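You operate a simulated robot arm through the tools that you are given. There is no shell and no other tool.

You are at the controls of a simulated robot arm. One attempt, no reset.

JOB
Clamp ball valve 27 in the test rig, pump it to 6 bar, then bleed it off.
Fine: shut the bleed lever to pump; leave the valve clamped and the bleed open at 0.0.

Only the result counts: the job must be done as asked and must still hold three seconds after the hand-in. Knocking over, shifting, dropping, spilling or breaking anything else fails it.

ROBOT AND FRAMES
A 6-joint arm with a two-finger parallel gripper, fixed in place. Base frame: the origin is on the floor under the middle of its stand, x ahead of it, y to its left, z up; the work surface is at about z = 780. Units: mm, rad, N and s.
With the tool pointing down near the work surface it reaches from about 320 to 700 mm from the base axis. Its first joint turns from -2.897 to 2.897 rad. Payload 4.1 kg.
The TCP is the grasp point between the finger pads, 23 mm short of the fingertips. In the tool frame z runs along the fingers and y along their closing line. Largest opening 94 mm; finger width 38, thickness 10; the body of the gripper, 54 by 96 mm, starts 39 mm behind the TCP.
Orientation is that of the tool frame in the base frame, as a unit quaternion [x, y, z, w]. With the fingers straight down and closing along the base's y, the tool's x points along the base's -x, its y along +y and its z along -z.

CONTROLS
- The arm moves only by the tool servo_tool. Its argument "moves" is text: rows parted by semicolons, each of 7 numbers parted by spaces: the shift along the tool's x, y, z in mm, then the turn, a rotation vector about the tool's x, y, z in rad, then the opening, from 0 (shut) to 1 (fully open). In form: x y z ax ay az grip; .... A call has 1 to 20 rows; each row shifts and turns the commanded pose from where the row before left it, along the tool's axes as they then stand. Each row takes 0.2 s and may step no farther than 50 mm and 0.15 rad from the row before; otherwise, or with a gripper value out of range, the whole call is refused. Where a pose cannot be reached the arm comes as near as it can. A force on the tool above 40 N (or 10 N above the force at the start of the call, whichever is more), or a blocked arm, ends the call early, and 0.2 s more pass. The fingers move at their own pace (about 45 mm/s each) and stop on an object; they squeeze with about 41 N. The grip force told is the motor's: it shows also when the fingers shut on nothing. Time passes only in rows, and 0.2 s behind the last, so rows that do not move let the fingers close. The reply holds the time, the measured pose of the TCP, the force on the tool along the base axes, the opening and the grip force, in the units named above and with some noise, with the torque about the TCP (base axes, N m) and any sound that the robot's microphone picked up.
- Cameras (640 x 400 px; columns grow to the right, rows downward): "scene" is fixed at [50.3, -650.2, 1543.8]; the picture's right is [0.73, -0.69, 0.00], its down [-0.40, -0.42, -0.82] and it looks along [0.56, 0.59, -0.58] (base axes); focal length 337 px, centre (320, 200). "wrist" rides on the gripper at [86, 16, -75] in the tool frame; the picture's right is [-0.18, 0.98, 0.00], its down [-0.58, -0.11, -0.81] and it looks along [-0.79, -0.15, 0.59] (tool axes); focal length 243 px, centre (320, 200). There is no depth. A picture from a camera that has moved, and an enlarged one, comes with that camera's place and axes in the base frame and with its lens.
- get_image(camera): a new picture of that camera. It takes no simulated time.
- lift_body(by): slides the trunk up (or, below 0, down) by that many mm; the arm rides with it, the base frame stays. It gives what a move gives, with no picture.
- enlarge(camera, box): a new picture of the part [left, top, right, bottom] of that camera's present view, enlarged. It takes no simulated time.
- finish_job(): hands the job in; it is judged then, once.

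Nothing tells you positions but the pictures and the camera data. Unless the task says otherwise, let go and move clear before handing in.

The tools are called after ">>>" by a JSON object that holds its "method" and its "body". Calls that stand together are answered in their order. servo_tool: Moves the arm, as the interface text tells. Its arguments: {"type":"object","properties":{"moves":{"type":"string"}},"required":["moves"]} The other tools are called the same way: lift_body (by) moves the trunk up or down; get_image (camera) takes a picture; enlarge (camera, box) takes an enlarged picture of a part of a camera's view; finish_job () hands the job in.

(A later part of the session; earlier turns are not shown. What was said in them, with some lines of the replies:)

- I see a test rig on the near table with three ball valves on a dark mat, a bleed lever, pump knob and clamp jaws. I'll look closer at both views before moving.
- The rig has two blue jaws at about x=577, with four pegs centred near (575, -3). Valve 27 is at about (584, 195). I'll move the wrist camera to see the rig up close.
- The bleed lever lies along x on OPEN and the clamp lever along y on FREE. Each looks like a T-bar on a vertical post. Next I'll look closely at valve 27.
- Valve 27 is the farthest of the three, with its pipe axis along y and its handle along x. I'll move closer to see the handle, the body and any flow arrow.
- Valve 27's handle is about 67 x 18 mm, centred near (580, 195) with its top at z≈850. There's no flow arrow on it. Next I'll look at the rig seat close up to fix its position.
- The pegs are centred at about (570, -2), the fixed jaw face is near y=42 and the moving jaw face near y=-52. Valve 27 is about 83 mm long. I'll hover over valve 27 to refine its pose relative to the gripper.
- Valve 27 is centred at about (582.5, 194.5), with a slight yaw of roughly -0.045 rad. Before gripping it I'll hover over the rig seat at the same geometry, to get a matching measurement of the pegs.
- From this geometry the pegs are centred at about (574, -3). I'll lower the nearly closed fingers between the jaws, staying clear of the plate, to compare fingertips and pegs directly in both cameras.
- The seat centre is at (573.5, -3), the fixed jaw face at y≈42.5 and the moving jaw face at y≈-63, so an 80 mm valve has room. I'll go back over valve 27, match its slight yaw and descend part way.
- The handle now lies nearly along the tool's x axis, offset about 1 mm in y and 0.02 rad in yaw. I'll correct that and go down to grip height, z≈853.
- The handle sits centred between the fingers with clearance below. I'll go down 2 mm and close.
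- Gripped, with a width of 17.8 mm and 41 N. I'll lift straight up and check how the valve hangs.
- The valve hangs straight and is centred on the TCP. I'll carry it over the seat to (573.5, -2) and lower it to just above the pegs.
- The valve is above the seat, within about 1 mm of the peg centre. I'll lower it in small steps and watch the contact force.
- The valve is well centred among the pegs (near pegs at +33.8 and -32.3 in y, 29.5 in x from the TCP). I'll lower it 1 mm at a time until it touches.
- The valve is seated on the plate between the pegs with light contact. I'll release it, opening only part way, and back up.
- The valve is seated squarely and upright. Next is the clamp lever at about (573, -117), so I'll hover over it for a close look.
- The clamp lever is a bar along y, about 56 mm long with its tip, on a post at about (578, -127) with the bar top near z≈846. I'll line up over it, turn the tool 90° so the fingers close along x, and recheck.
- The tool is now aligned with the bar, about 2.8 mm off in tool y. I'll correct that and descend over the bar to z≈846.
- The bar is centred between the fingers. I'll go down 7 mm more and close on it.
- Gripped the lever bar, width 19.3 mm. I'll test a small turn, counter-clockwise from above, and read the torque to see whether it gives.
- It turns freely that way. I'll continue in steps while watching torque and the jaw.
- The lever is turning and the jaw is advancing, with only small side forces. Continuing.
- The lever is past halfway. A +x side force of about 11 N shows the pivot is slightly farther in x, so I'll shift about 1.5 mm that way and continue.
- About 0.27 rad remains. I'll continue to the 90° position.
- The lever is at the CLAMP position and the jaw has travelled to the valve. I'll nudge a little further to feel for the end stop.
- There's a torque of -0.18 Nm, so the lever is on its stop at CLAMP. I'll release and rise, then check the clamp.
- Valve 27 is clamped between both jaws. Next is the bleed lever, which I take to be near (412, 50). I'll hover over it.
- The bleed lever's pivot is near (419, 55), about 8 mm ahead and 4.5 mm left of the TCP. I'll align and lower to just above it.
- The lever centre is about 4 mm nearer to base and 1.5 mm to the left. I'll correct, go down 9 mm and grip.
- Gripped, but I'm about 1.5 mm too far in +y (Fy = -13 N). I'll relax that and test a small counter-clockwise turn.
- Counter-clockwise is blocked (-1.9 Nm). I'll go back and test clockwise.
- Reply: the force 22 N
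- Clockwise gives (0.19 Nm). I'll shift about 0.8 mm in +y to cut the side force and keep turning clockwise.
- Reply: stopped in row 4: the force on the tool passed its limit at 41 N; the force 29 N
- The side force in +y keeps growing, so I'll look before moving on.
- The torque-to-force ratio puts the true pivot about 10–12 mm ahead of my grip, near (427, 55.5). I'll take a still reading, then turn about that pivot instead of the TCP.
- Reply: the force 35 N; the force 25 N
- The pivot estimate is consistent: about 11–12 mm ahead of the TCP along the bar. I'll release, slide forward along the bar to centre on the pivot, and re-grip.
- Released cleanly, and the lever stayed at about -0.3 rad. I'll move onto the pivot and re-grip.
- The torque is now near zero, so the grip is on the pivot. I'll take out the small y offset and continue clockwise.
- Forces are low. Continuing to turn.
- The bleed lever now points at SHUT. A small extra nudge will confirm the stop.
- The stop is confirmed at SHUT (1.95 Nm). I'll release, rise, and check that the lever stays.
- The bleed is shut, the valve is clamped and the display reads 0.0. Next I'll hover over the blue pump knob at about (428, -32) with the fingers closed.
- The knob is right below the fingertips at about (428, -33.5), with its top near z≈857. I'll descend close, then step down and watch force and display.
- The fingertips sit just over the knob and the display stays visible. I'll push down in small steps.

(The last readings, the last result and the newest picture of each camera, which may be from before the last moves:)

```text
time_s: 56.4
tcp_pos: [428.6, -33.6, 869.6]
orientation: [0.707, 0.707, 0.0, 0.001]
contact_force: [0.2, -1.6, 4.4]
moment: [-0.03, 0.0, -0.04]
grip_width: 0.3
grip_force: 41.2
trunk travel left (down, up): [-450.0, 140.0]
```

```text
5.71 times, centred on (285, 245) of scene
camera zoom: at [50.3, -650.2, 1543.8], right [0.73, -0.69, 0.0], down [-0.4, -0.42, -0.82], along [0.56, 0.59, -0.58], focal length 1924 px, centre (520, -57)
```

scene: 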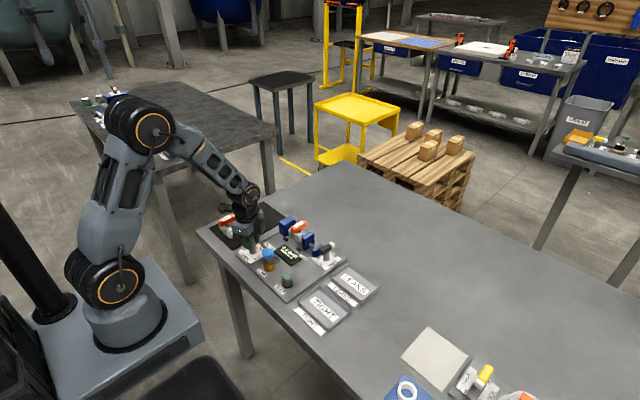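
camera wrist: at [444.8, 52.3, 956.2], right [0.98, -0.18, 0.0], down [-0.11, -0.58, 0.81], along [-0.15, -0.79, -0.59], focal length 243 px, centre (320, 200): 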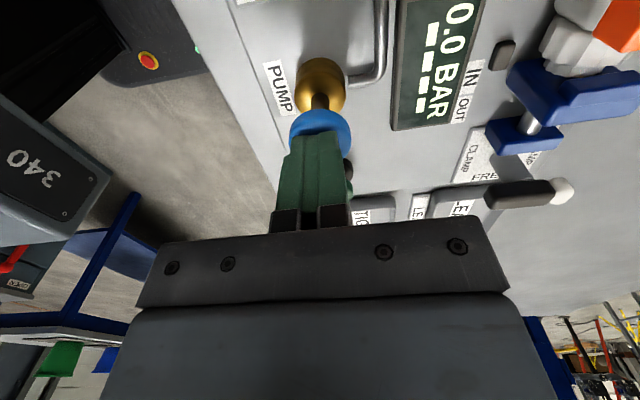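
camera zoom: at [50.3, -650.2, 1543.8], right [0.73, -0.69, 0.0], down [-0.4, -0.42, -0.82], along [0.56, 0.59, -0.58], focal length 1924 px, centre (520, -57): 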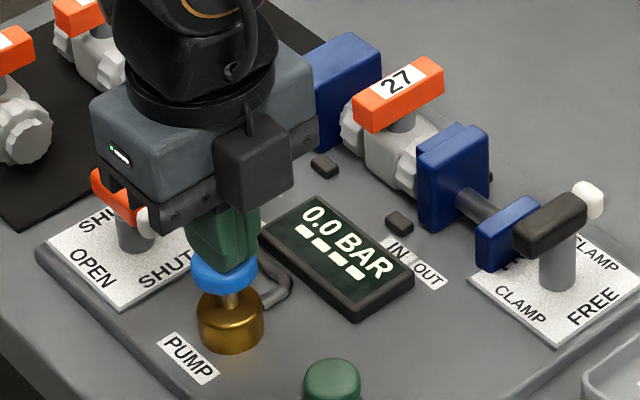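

The knob moves with a light spring force. I'll push further down.

>>> {"method": "servo_tool", "body": {"moves": "0 0 3 0 0 0 0; 0 0 3 0 0 0 0; 0 0 3 0 0 0 0; 0 0 0 0 0 0 0"}}

>>> {"method": "enlarge", "body": {"camera": "scene", "box": [240, 210, 330, 280]}}

```text
time_s: 57.4
tcp_pos: [428.1, -31.8, 862.3]
orientation: [0.707, 0.707, 0.002, 0.002]
contact_force: [1.2, 0.2, 30.5]
moment: [0.0, -0.06, -0.01]
grip_width: 0.0
grip_force: 41.4
trunk travel left (down, up): [-450.0, 140.0]
```

```text
5.71 times, centred on (285, 245) of scene
camera zoom: at [50.3, -650.2, 1543.8], right [0.73, -0.69, 0.0], down [-0.4, -0.42, -0.82], along [0.56, 0.59, -0.58], focal length 1924 px, centre (520, -57)
```

zoom: 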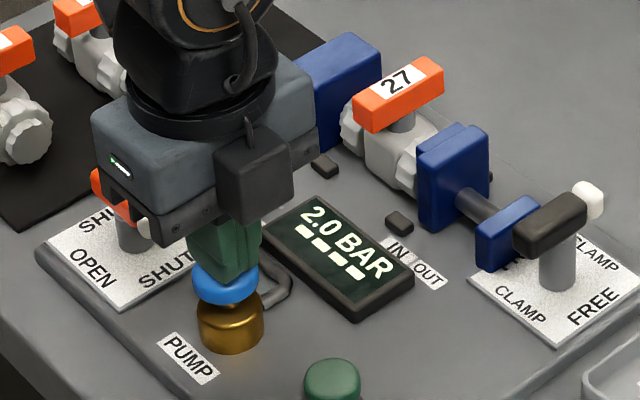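

One stroke gave 2.0 bar. I'll release the knob and check the reading before the next stroke.

>>> {"method": "servo_tool", "body": {"moves": "0 0 -6 0 0 0 0; 0 0 -8 0 0 0 0; 0 0 -6 0 0 0 0; 0 0 0 0 0 0 0"}}

>>> {"method": "enlarge", "body": {"camera": "scene", "box": [240, 210, 330, 280]}}

```text
time_s: 58.4
tcp_pos: [426.4, -32.1, 881.0]
orientation: [0.707, 0.707, 0.0, 0.0]
contact_force: [-0.1, 1.1, 0.7]
moment: [0.01, 0.04, -0.04]
grip_width: 0.0
grip_force: 40.3
trunk travel left (down, up): [-450.0, 140.0]
```

```text
5.71 times, centred on (285, 245) of scene
camera zoom: at [50.3, -650.2, 1543.8], right [0.73, -0.69, 0.0], down [-0.4, -0.42, -0.82], along [0.56, 0.59, -0.58], focal length 1924 px, centre (520, -57)
```

zoom: 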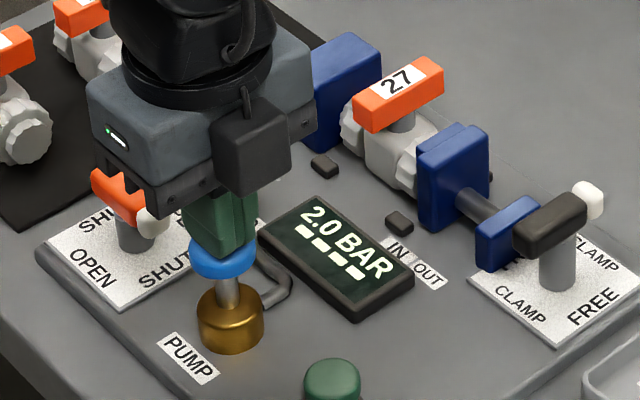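

The knob sprang back and the reading holds at 2.0. Second stroke now.

>>> {"method": "servo_tool", "body": {"moves": "0 0 5 0 0 0 0; 0 0 5 0 0 0 0; 0 0 5 0 0 0 0; 0 0 3 0 0 0 0; 0 0 2 0 0 0 0; 0 0 0 0 0 0 0"}}

>>> {"method": "enlarge", "body": {"camera": "scene", "box": [240, 210, 330, 280]}}

```text
time_s: 59.8
tcp_pos: [426.2, -32.8, 862.3]
orientation: [0.707, 0.707, 0.0, 0.002]
contact_force: [-2.7, -0.3, 28.3]
moment: [0.0, 0.0, 0.01]
grip_width: 0.0
grip_force: 41.1
trunk travel left (down, up): [-450.0, 140.0]
```

```text
5.71 times, centred on (285, 245) of scene
camera zoom: at [50.3, -650.2, 1543.8], right [0.73, -0.69, 0.0], down [-0.4, -0.42, -0.82], along [0.56, 0.59, -0.58], focal length 1924 px, centre (520, -57)
```

zoom: 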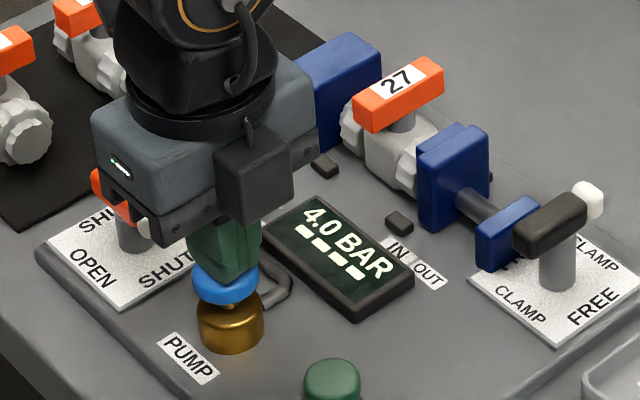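

The display reads 4.0 bar. I'll release and make the third stroke.

>>> {"method": "servo_tool", "body": {"moves": "0 0 -6 0 0 0 0; 0 0 -8 0 0 0 0; 0 0 -6 0 0 0 0; 0 0 0 0 0 0 0; 0 0 5 0 0 0 0; 0 0 5 0 0 0 0; 0 0 5 0 0 0 0; 0 0 3 0 0 0 0; 0 0 2 0 0 0 0; 0 0 0 0 0 0 0"}}

>>> {"method": "enlarge", "body": {"camera": "scene", "box": [240, 210, 330, 280]}}

```text
time_s: 62.0
tcp_pos: [427.9, -32.4, 862.3]
orientation: [0.707, 0.707, 0.002, 0.003]
contact_force: [-2.3, 3.2, 29.3]
moment: [0.09, 0.04, 0.0]
grip_width: 0.0
grip_force: 41.0
trunk travel left (down, up): [-450.0, 140.0]
```

```text
5.71 times, centred on (285, 245) of scene
camera zoom: at [50.3, -650.2, 1543.8], right [0.73, -0.69, 0.0], down [-0.4, -0.42, -0.82], along [0.56, 0.59, -0.58], focal length 1924 px, centre (520, -57)
```

zoom: 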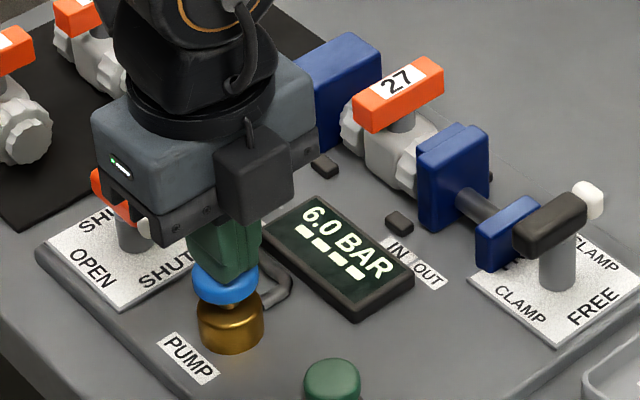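

The display reads 6.0 bar. Now I'll rise and return over the bleed lever to open it.

>>> {"method": "servo_tool", "body": {"moves": "0 0 -6 0 0 0 0; 0 0 -10 0 0 0 0; 0 0 -26 0 0 0 0; 0 0 -35 0 0 0 0; 44 0 0 0 0 0 0.2; 44 0 0 0 0 0 0.45; 0 0 0 0 0 0 0.45; 0 0 0 0 0 0 0.45"}}

>>> {"method": "enlarge", "body": {"camera": "wrist", "box": [200, 0, 440, 200]}}

>>> {"method": "enlarge", "body": {"camera": "scene", "box": [220, 200, 340, 300]}}

```text
time_s: 63.8
tcp_pos: [428.7, 54.3, 938.2]
orientation: [0.707, 0.707, 0.0, 0.0]
contact_force: [0.7, -0.1, -0.5]
moment: [-0.02, -0.02, -0.01]
grip_width: 42.3
grip_force: 0.1
trunk travel left (down, up): [-450.0, 140.0]
```

```text
2.00 times, centred on (320, 100) of wrist
camera zoom: at [444.5, 139.8, 1012.6], right [0.98, -0.18, 0.0], down [-0.11, -0.58, 0.81], along [-0.15, -0.79, -0.59], focal length 485 px, centre (320, 400)
```

zoom: 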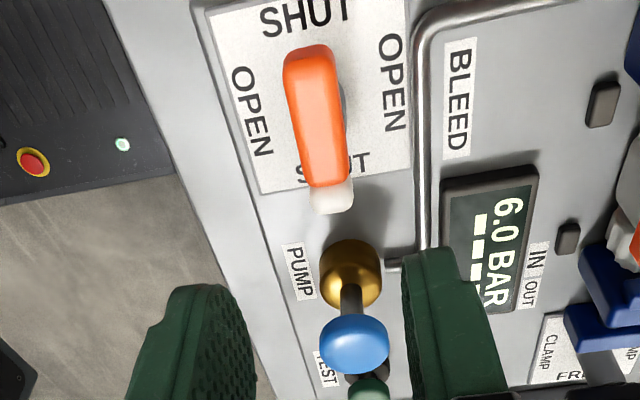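

```text
4.00 times, centred on (280, 250) of scene
camera zoom: at [50.3, -650.2, 1543.8], right [0.73, -0.69, 0.0], down [-0.4, -0.42, -0.82], along [0.56, 0.59, -0.58], focal length 1347 px, centre (480, 0)
```

zoom: 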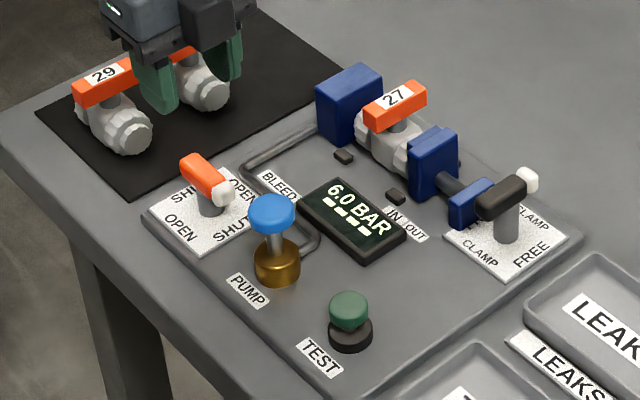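

6.0 bar holds. I'll descend onto the bleed lever, reversing the path I rose by, and grip.

>>> {"method": "servo_tool", "body": {"moves": "0 0 30 0 0 0 0.45; 0 0 30 0 0 0 0.45; 0 0 20 0 0 0 0.45; 0 0 10 0 0 0 0.45; 0 0 0 0 0 0 0.45; 0 0 0 0 0 0 0; 0 0 0 0 0 0 0; 0 0 0 0 0 0 0; 0 0 0 0 0 0 0"}}

>>> {"method": "enlarge", "body": {"camera": "wrist", "box": [220, 40, 440, 240]}}

```text
time_s: 65.8
tcp_pos: [427.1, 54.6, 849.2]
orientation: [0.707, 0.707, 0.0, 0.001]
contact_force: [0.8, 1.0, -2.3]
moment: [0.13, -0.12, -0.02]
grip_width: 17.8
grip_force: 45.4
trunk travel left (down, up): [-450.0, 140.0]
```

```text
2.00 times, centred on (330, 140) of wrist
camera zoom: at [444.9, 140.1, 922.5], right [0.98, -0.18, 0.0], down [-0.11, -0.58, 0.81], along [-0.15, -0.79, -0.59], focal length 485 px, centre (300, 320)
```

zoom: 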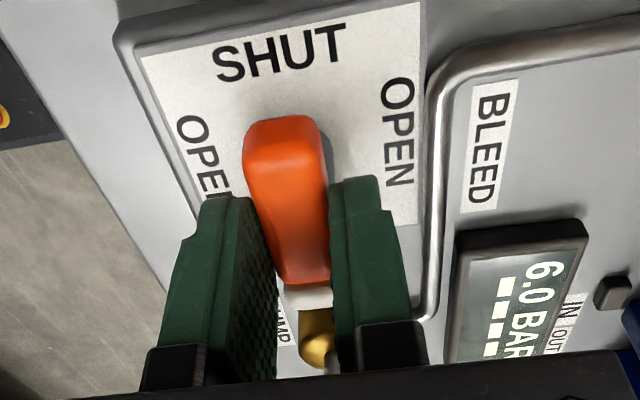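

Gripped cleanly with low forces. I'll turn the lever counter-clockwise back toward OPEN.

>>> {"method": "servo_tool", "body": {"moves": "0 0 0 0 0 -0.1 0; 0 0 0 0 0 -0.1 0; 0 0 0 0 0 -0.1 0; 0 0 0 0 0 -0.1 0; 0 0 0 0 0 -0.1 0; 0 0 0 0 0 0 0"}}

>>> {"method": "enlarge", "body": {"camera": "scene", "box": [220, 200, 340, 300]}}

```text
time_s: 67.2
tcp_pos: [427.2, 55.2, 846.9]
orientation: [0.509, 0.861, 0.001, 0.0]
contact_force: [1.8, -1.1, 6.3]
moment: [0.65, 0.41, 0.03]
grip_width: 17.8
grip_force: 44.8
trunk travel left (down, up): [-450.0, 140.0]
```

```text
4.00 times, centred on (280, 250) of scene
camera zoom: at [50.3, -650.2, 1543.8], right [0.73, -0.69, 0.0], down [-0.4, -0.42, -0.82], along [0.56, 0.59, -0.58], focal length 1347 px, centre (480, 0)
```

zoom: 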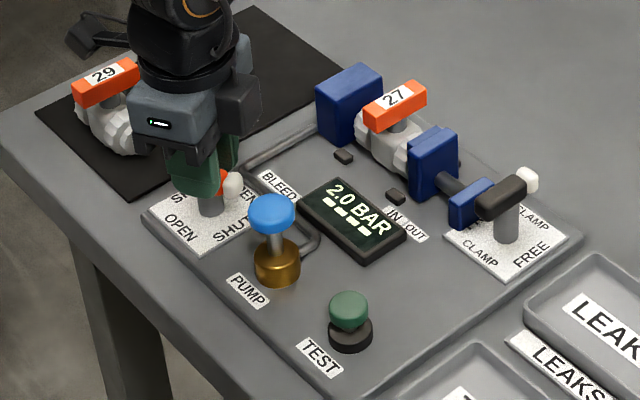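

The pressure is dropping and reads 2.0 bar. I'll keep turning to fully OPEN.

>>> {"method": "servo_tool", "body": {"moves": "0 0 0 0 0 -0.1 0; 0 0 0 0 0 -0.1 0; 0 0 0 0 0 -0.1 0; 0 0 0 0 0 -0.1 0; 0 0 0 0 0 -0.1 0; 0 0 0 0 0 -0.1 0; 0 0 0 0 0 0 0"}}

>>> {"method": "enlarge", "body": {"camera": "scene", "box": [220, 200, 340, 300]}}

```text
time_s: 68.8
tcp_pos: [427.6, 54.1, 847.4]
orientation: [0.232, 0.973, 0.001, 0.0]
contact_force: [2.2, -2.5, 7.7]
moment: [0.21, 0.51, 0.0]
grip_width: 17.9
grip_force: 44.9
trunk travel left (down, up): [-450.0, 140.0]
```

```text
4.00 times, centred on (280, 250) of scene
camera zoom: at [50.3, -650.2, 1543.8], right [0.73, -0.69, 0.0], down [-0.4, -0.42, -0.82], along [0.56, 0.59, -0.58], focal length 1347 px, centre (480, 0)
```

zoom: 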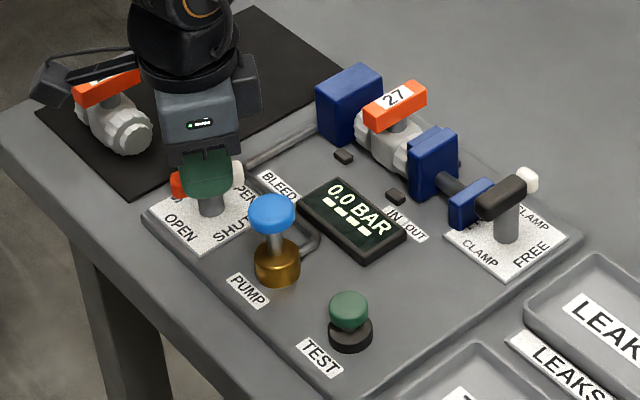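

The display reads 0.0 bar. I'll finish the turn to the OPEN stop.

>>> {"method": "servo_tool", "body": {"moves": "0 0 0 0 0 -0.1 0; 0 0 0 0 0 -0.1 0; 0 0 0 0 0 -0.1 0; 0 0 0 0 0 -0.1 0; 0 0 0 0 0 -0.07 0; 0 0 0 0 0 -0.03 0; 0 0 0 0 0 0 0"}}

>>> {"method": "enlarge", "body": {"camera": "wrist", "box": [220, 40, 440, 240]}}

```text
time_s: 70.4
tcp_pos: [427.6, 55.9, 848.2]
orientation: [-0.014, 1.0, 0.001, -0.001]
contact_force: [0.2, -4.6, 11.7]
moment: [-0.12, 0.74, -1.63]
grip_width: 18.0
grip_force: 45.2
trunk travel left (down, up): [-450.0, 140.0]
```

```text
2.00 times, centred on (330, 140) of wrist
camera zoom: at [341.5, 67.0, 922.4], right [0.16, 0.99, 0.0], down [0.58, -0.09, 0.81], along [0.8, -0.13, -0.59], focal length 485 px, centre (300, 320)
```

zoom: 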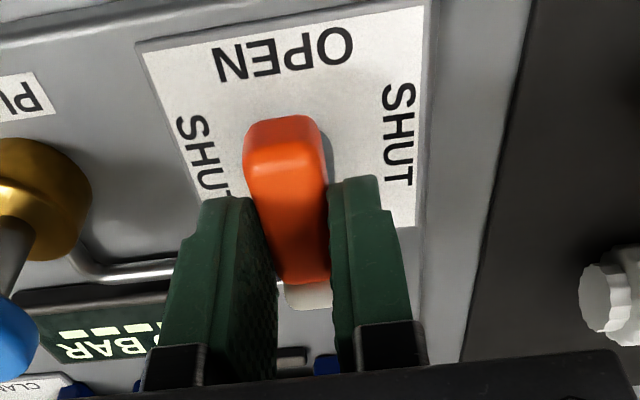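

The lever is hard on its OPEN stop (-1.63 Nm). I'll release, rise straight up and move clear.

>>> {"method": "servo_tool", "body": {"moves": "0 0 0 0 0 0 0.3; 0 0 0 0 0 0 0.45; 0 0 0 0 0 0 0.45; 0 0 -20 0 0 0 0.45; 0 0 -35 0 0 0 0.45; 0 0 -40 0 0 0 0.45; 0 0 -40 0 0 0 0.45; 10 0 -40 0 0 0 0.45; 10 0 -40 0 0 0 0.45; 0 0 0 0 0 0 0.45"}}

>>> {"method": "enlarge", "body": {"camera": "scene", "box": [210, 190, 350, 300]}}

>>> {"method": "get_image", "body": {"camera": "wrist"}}

>>> {"method": "get_image", "body": {"camera": "scene"}}

```text
time_s: 72.6
tcp_pos: [408.6, 54.6, 1064.9]
orientation: [-0.015, 1.0, 0.0, -0.001]
contact_force: [-0.1, 0.5, -0.2]
moment: [0.04, 0.0, 0.03]
grip_width: 42.5
grip_force: 0.0
trunk travel left (down, up): [-450.0, 140.0]
```

```text
3.64 times, centred on (280, 245) of scene
camera zoom: at [50.3, -650.2, 1543.8], right [0.73, -0.69, 0.0], down [-0.4, -0.42, -0.82], along [0.56, 0.59, -0.58], focal length 1225 px, centre (466, 36)
```

zoom: 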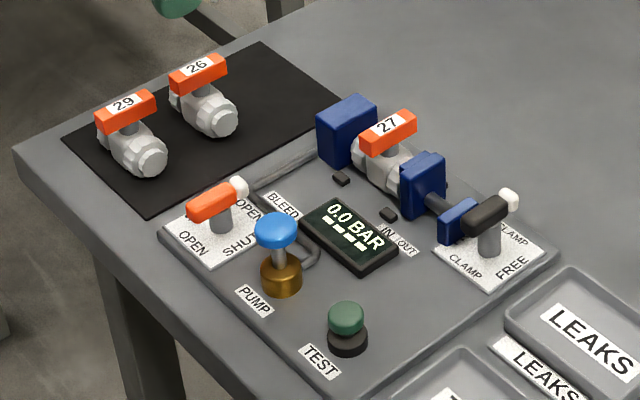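

```text
taken
camera wrist: at [321.2, 67.0, 1138.6], right [0.15, 0.99, 0.0], down [0.58, -0.09, 0.81], along [0.8, -0.12, -0.59], focal length 243 px, centre (320, 200)
```

wrist: 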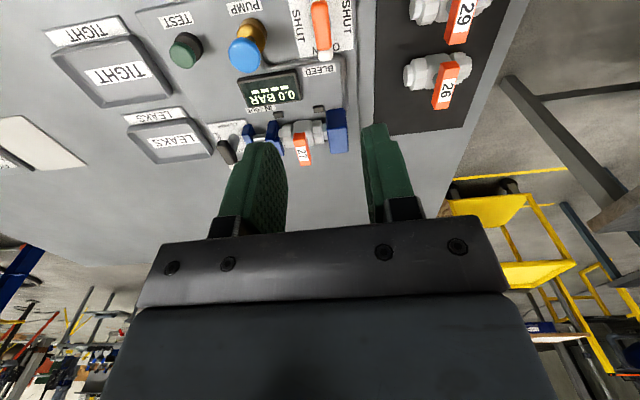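

```text
taken
```

scene: 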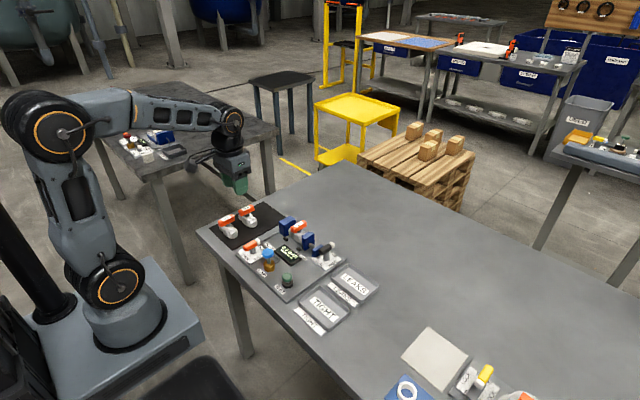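

The display shows 0.0 bar, the bleed lever is on OPEN, valve 27 is still clamped, and valves 29 and 26 are untouched. The arm is clear, so I'm handing in.

>>> {"method": "finish_job", "body": {}}

```text
The job is handed in.
```

The job is done and handed in. Valve 27 went to 6.0 bar and was bled back to 0.0. I don't have the judge's result.

- **Clamp:** I set valve 27 between the jaws and turned the clamp lever to its stop at CLAMP. It was still clamped in the last picture.
- **Pressure:** With the bleed shut, three pump strokes took the display to 2.0, 4.0 and then 6.0 bar. It still read 6.0 until I opened the bleed.
- **Bleed:** I turned the bleed lever back to its OPEN stop, and the display read 0.0.
- **Surroundings:** Valves 26 and 29 and the rest of the bench look undisturbed. The gripper was empty and clear of the rig at hand-in.

My first grip on the bleed lever was about 11 mm off its pivot, and the side force stopped one move early at 41 N. I re-gripped on the pivot, and the lever then turned normally both ways.
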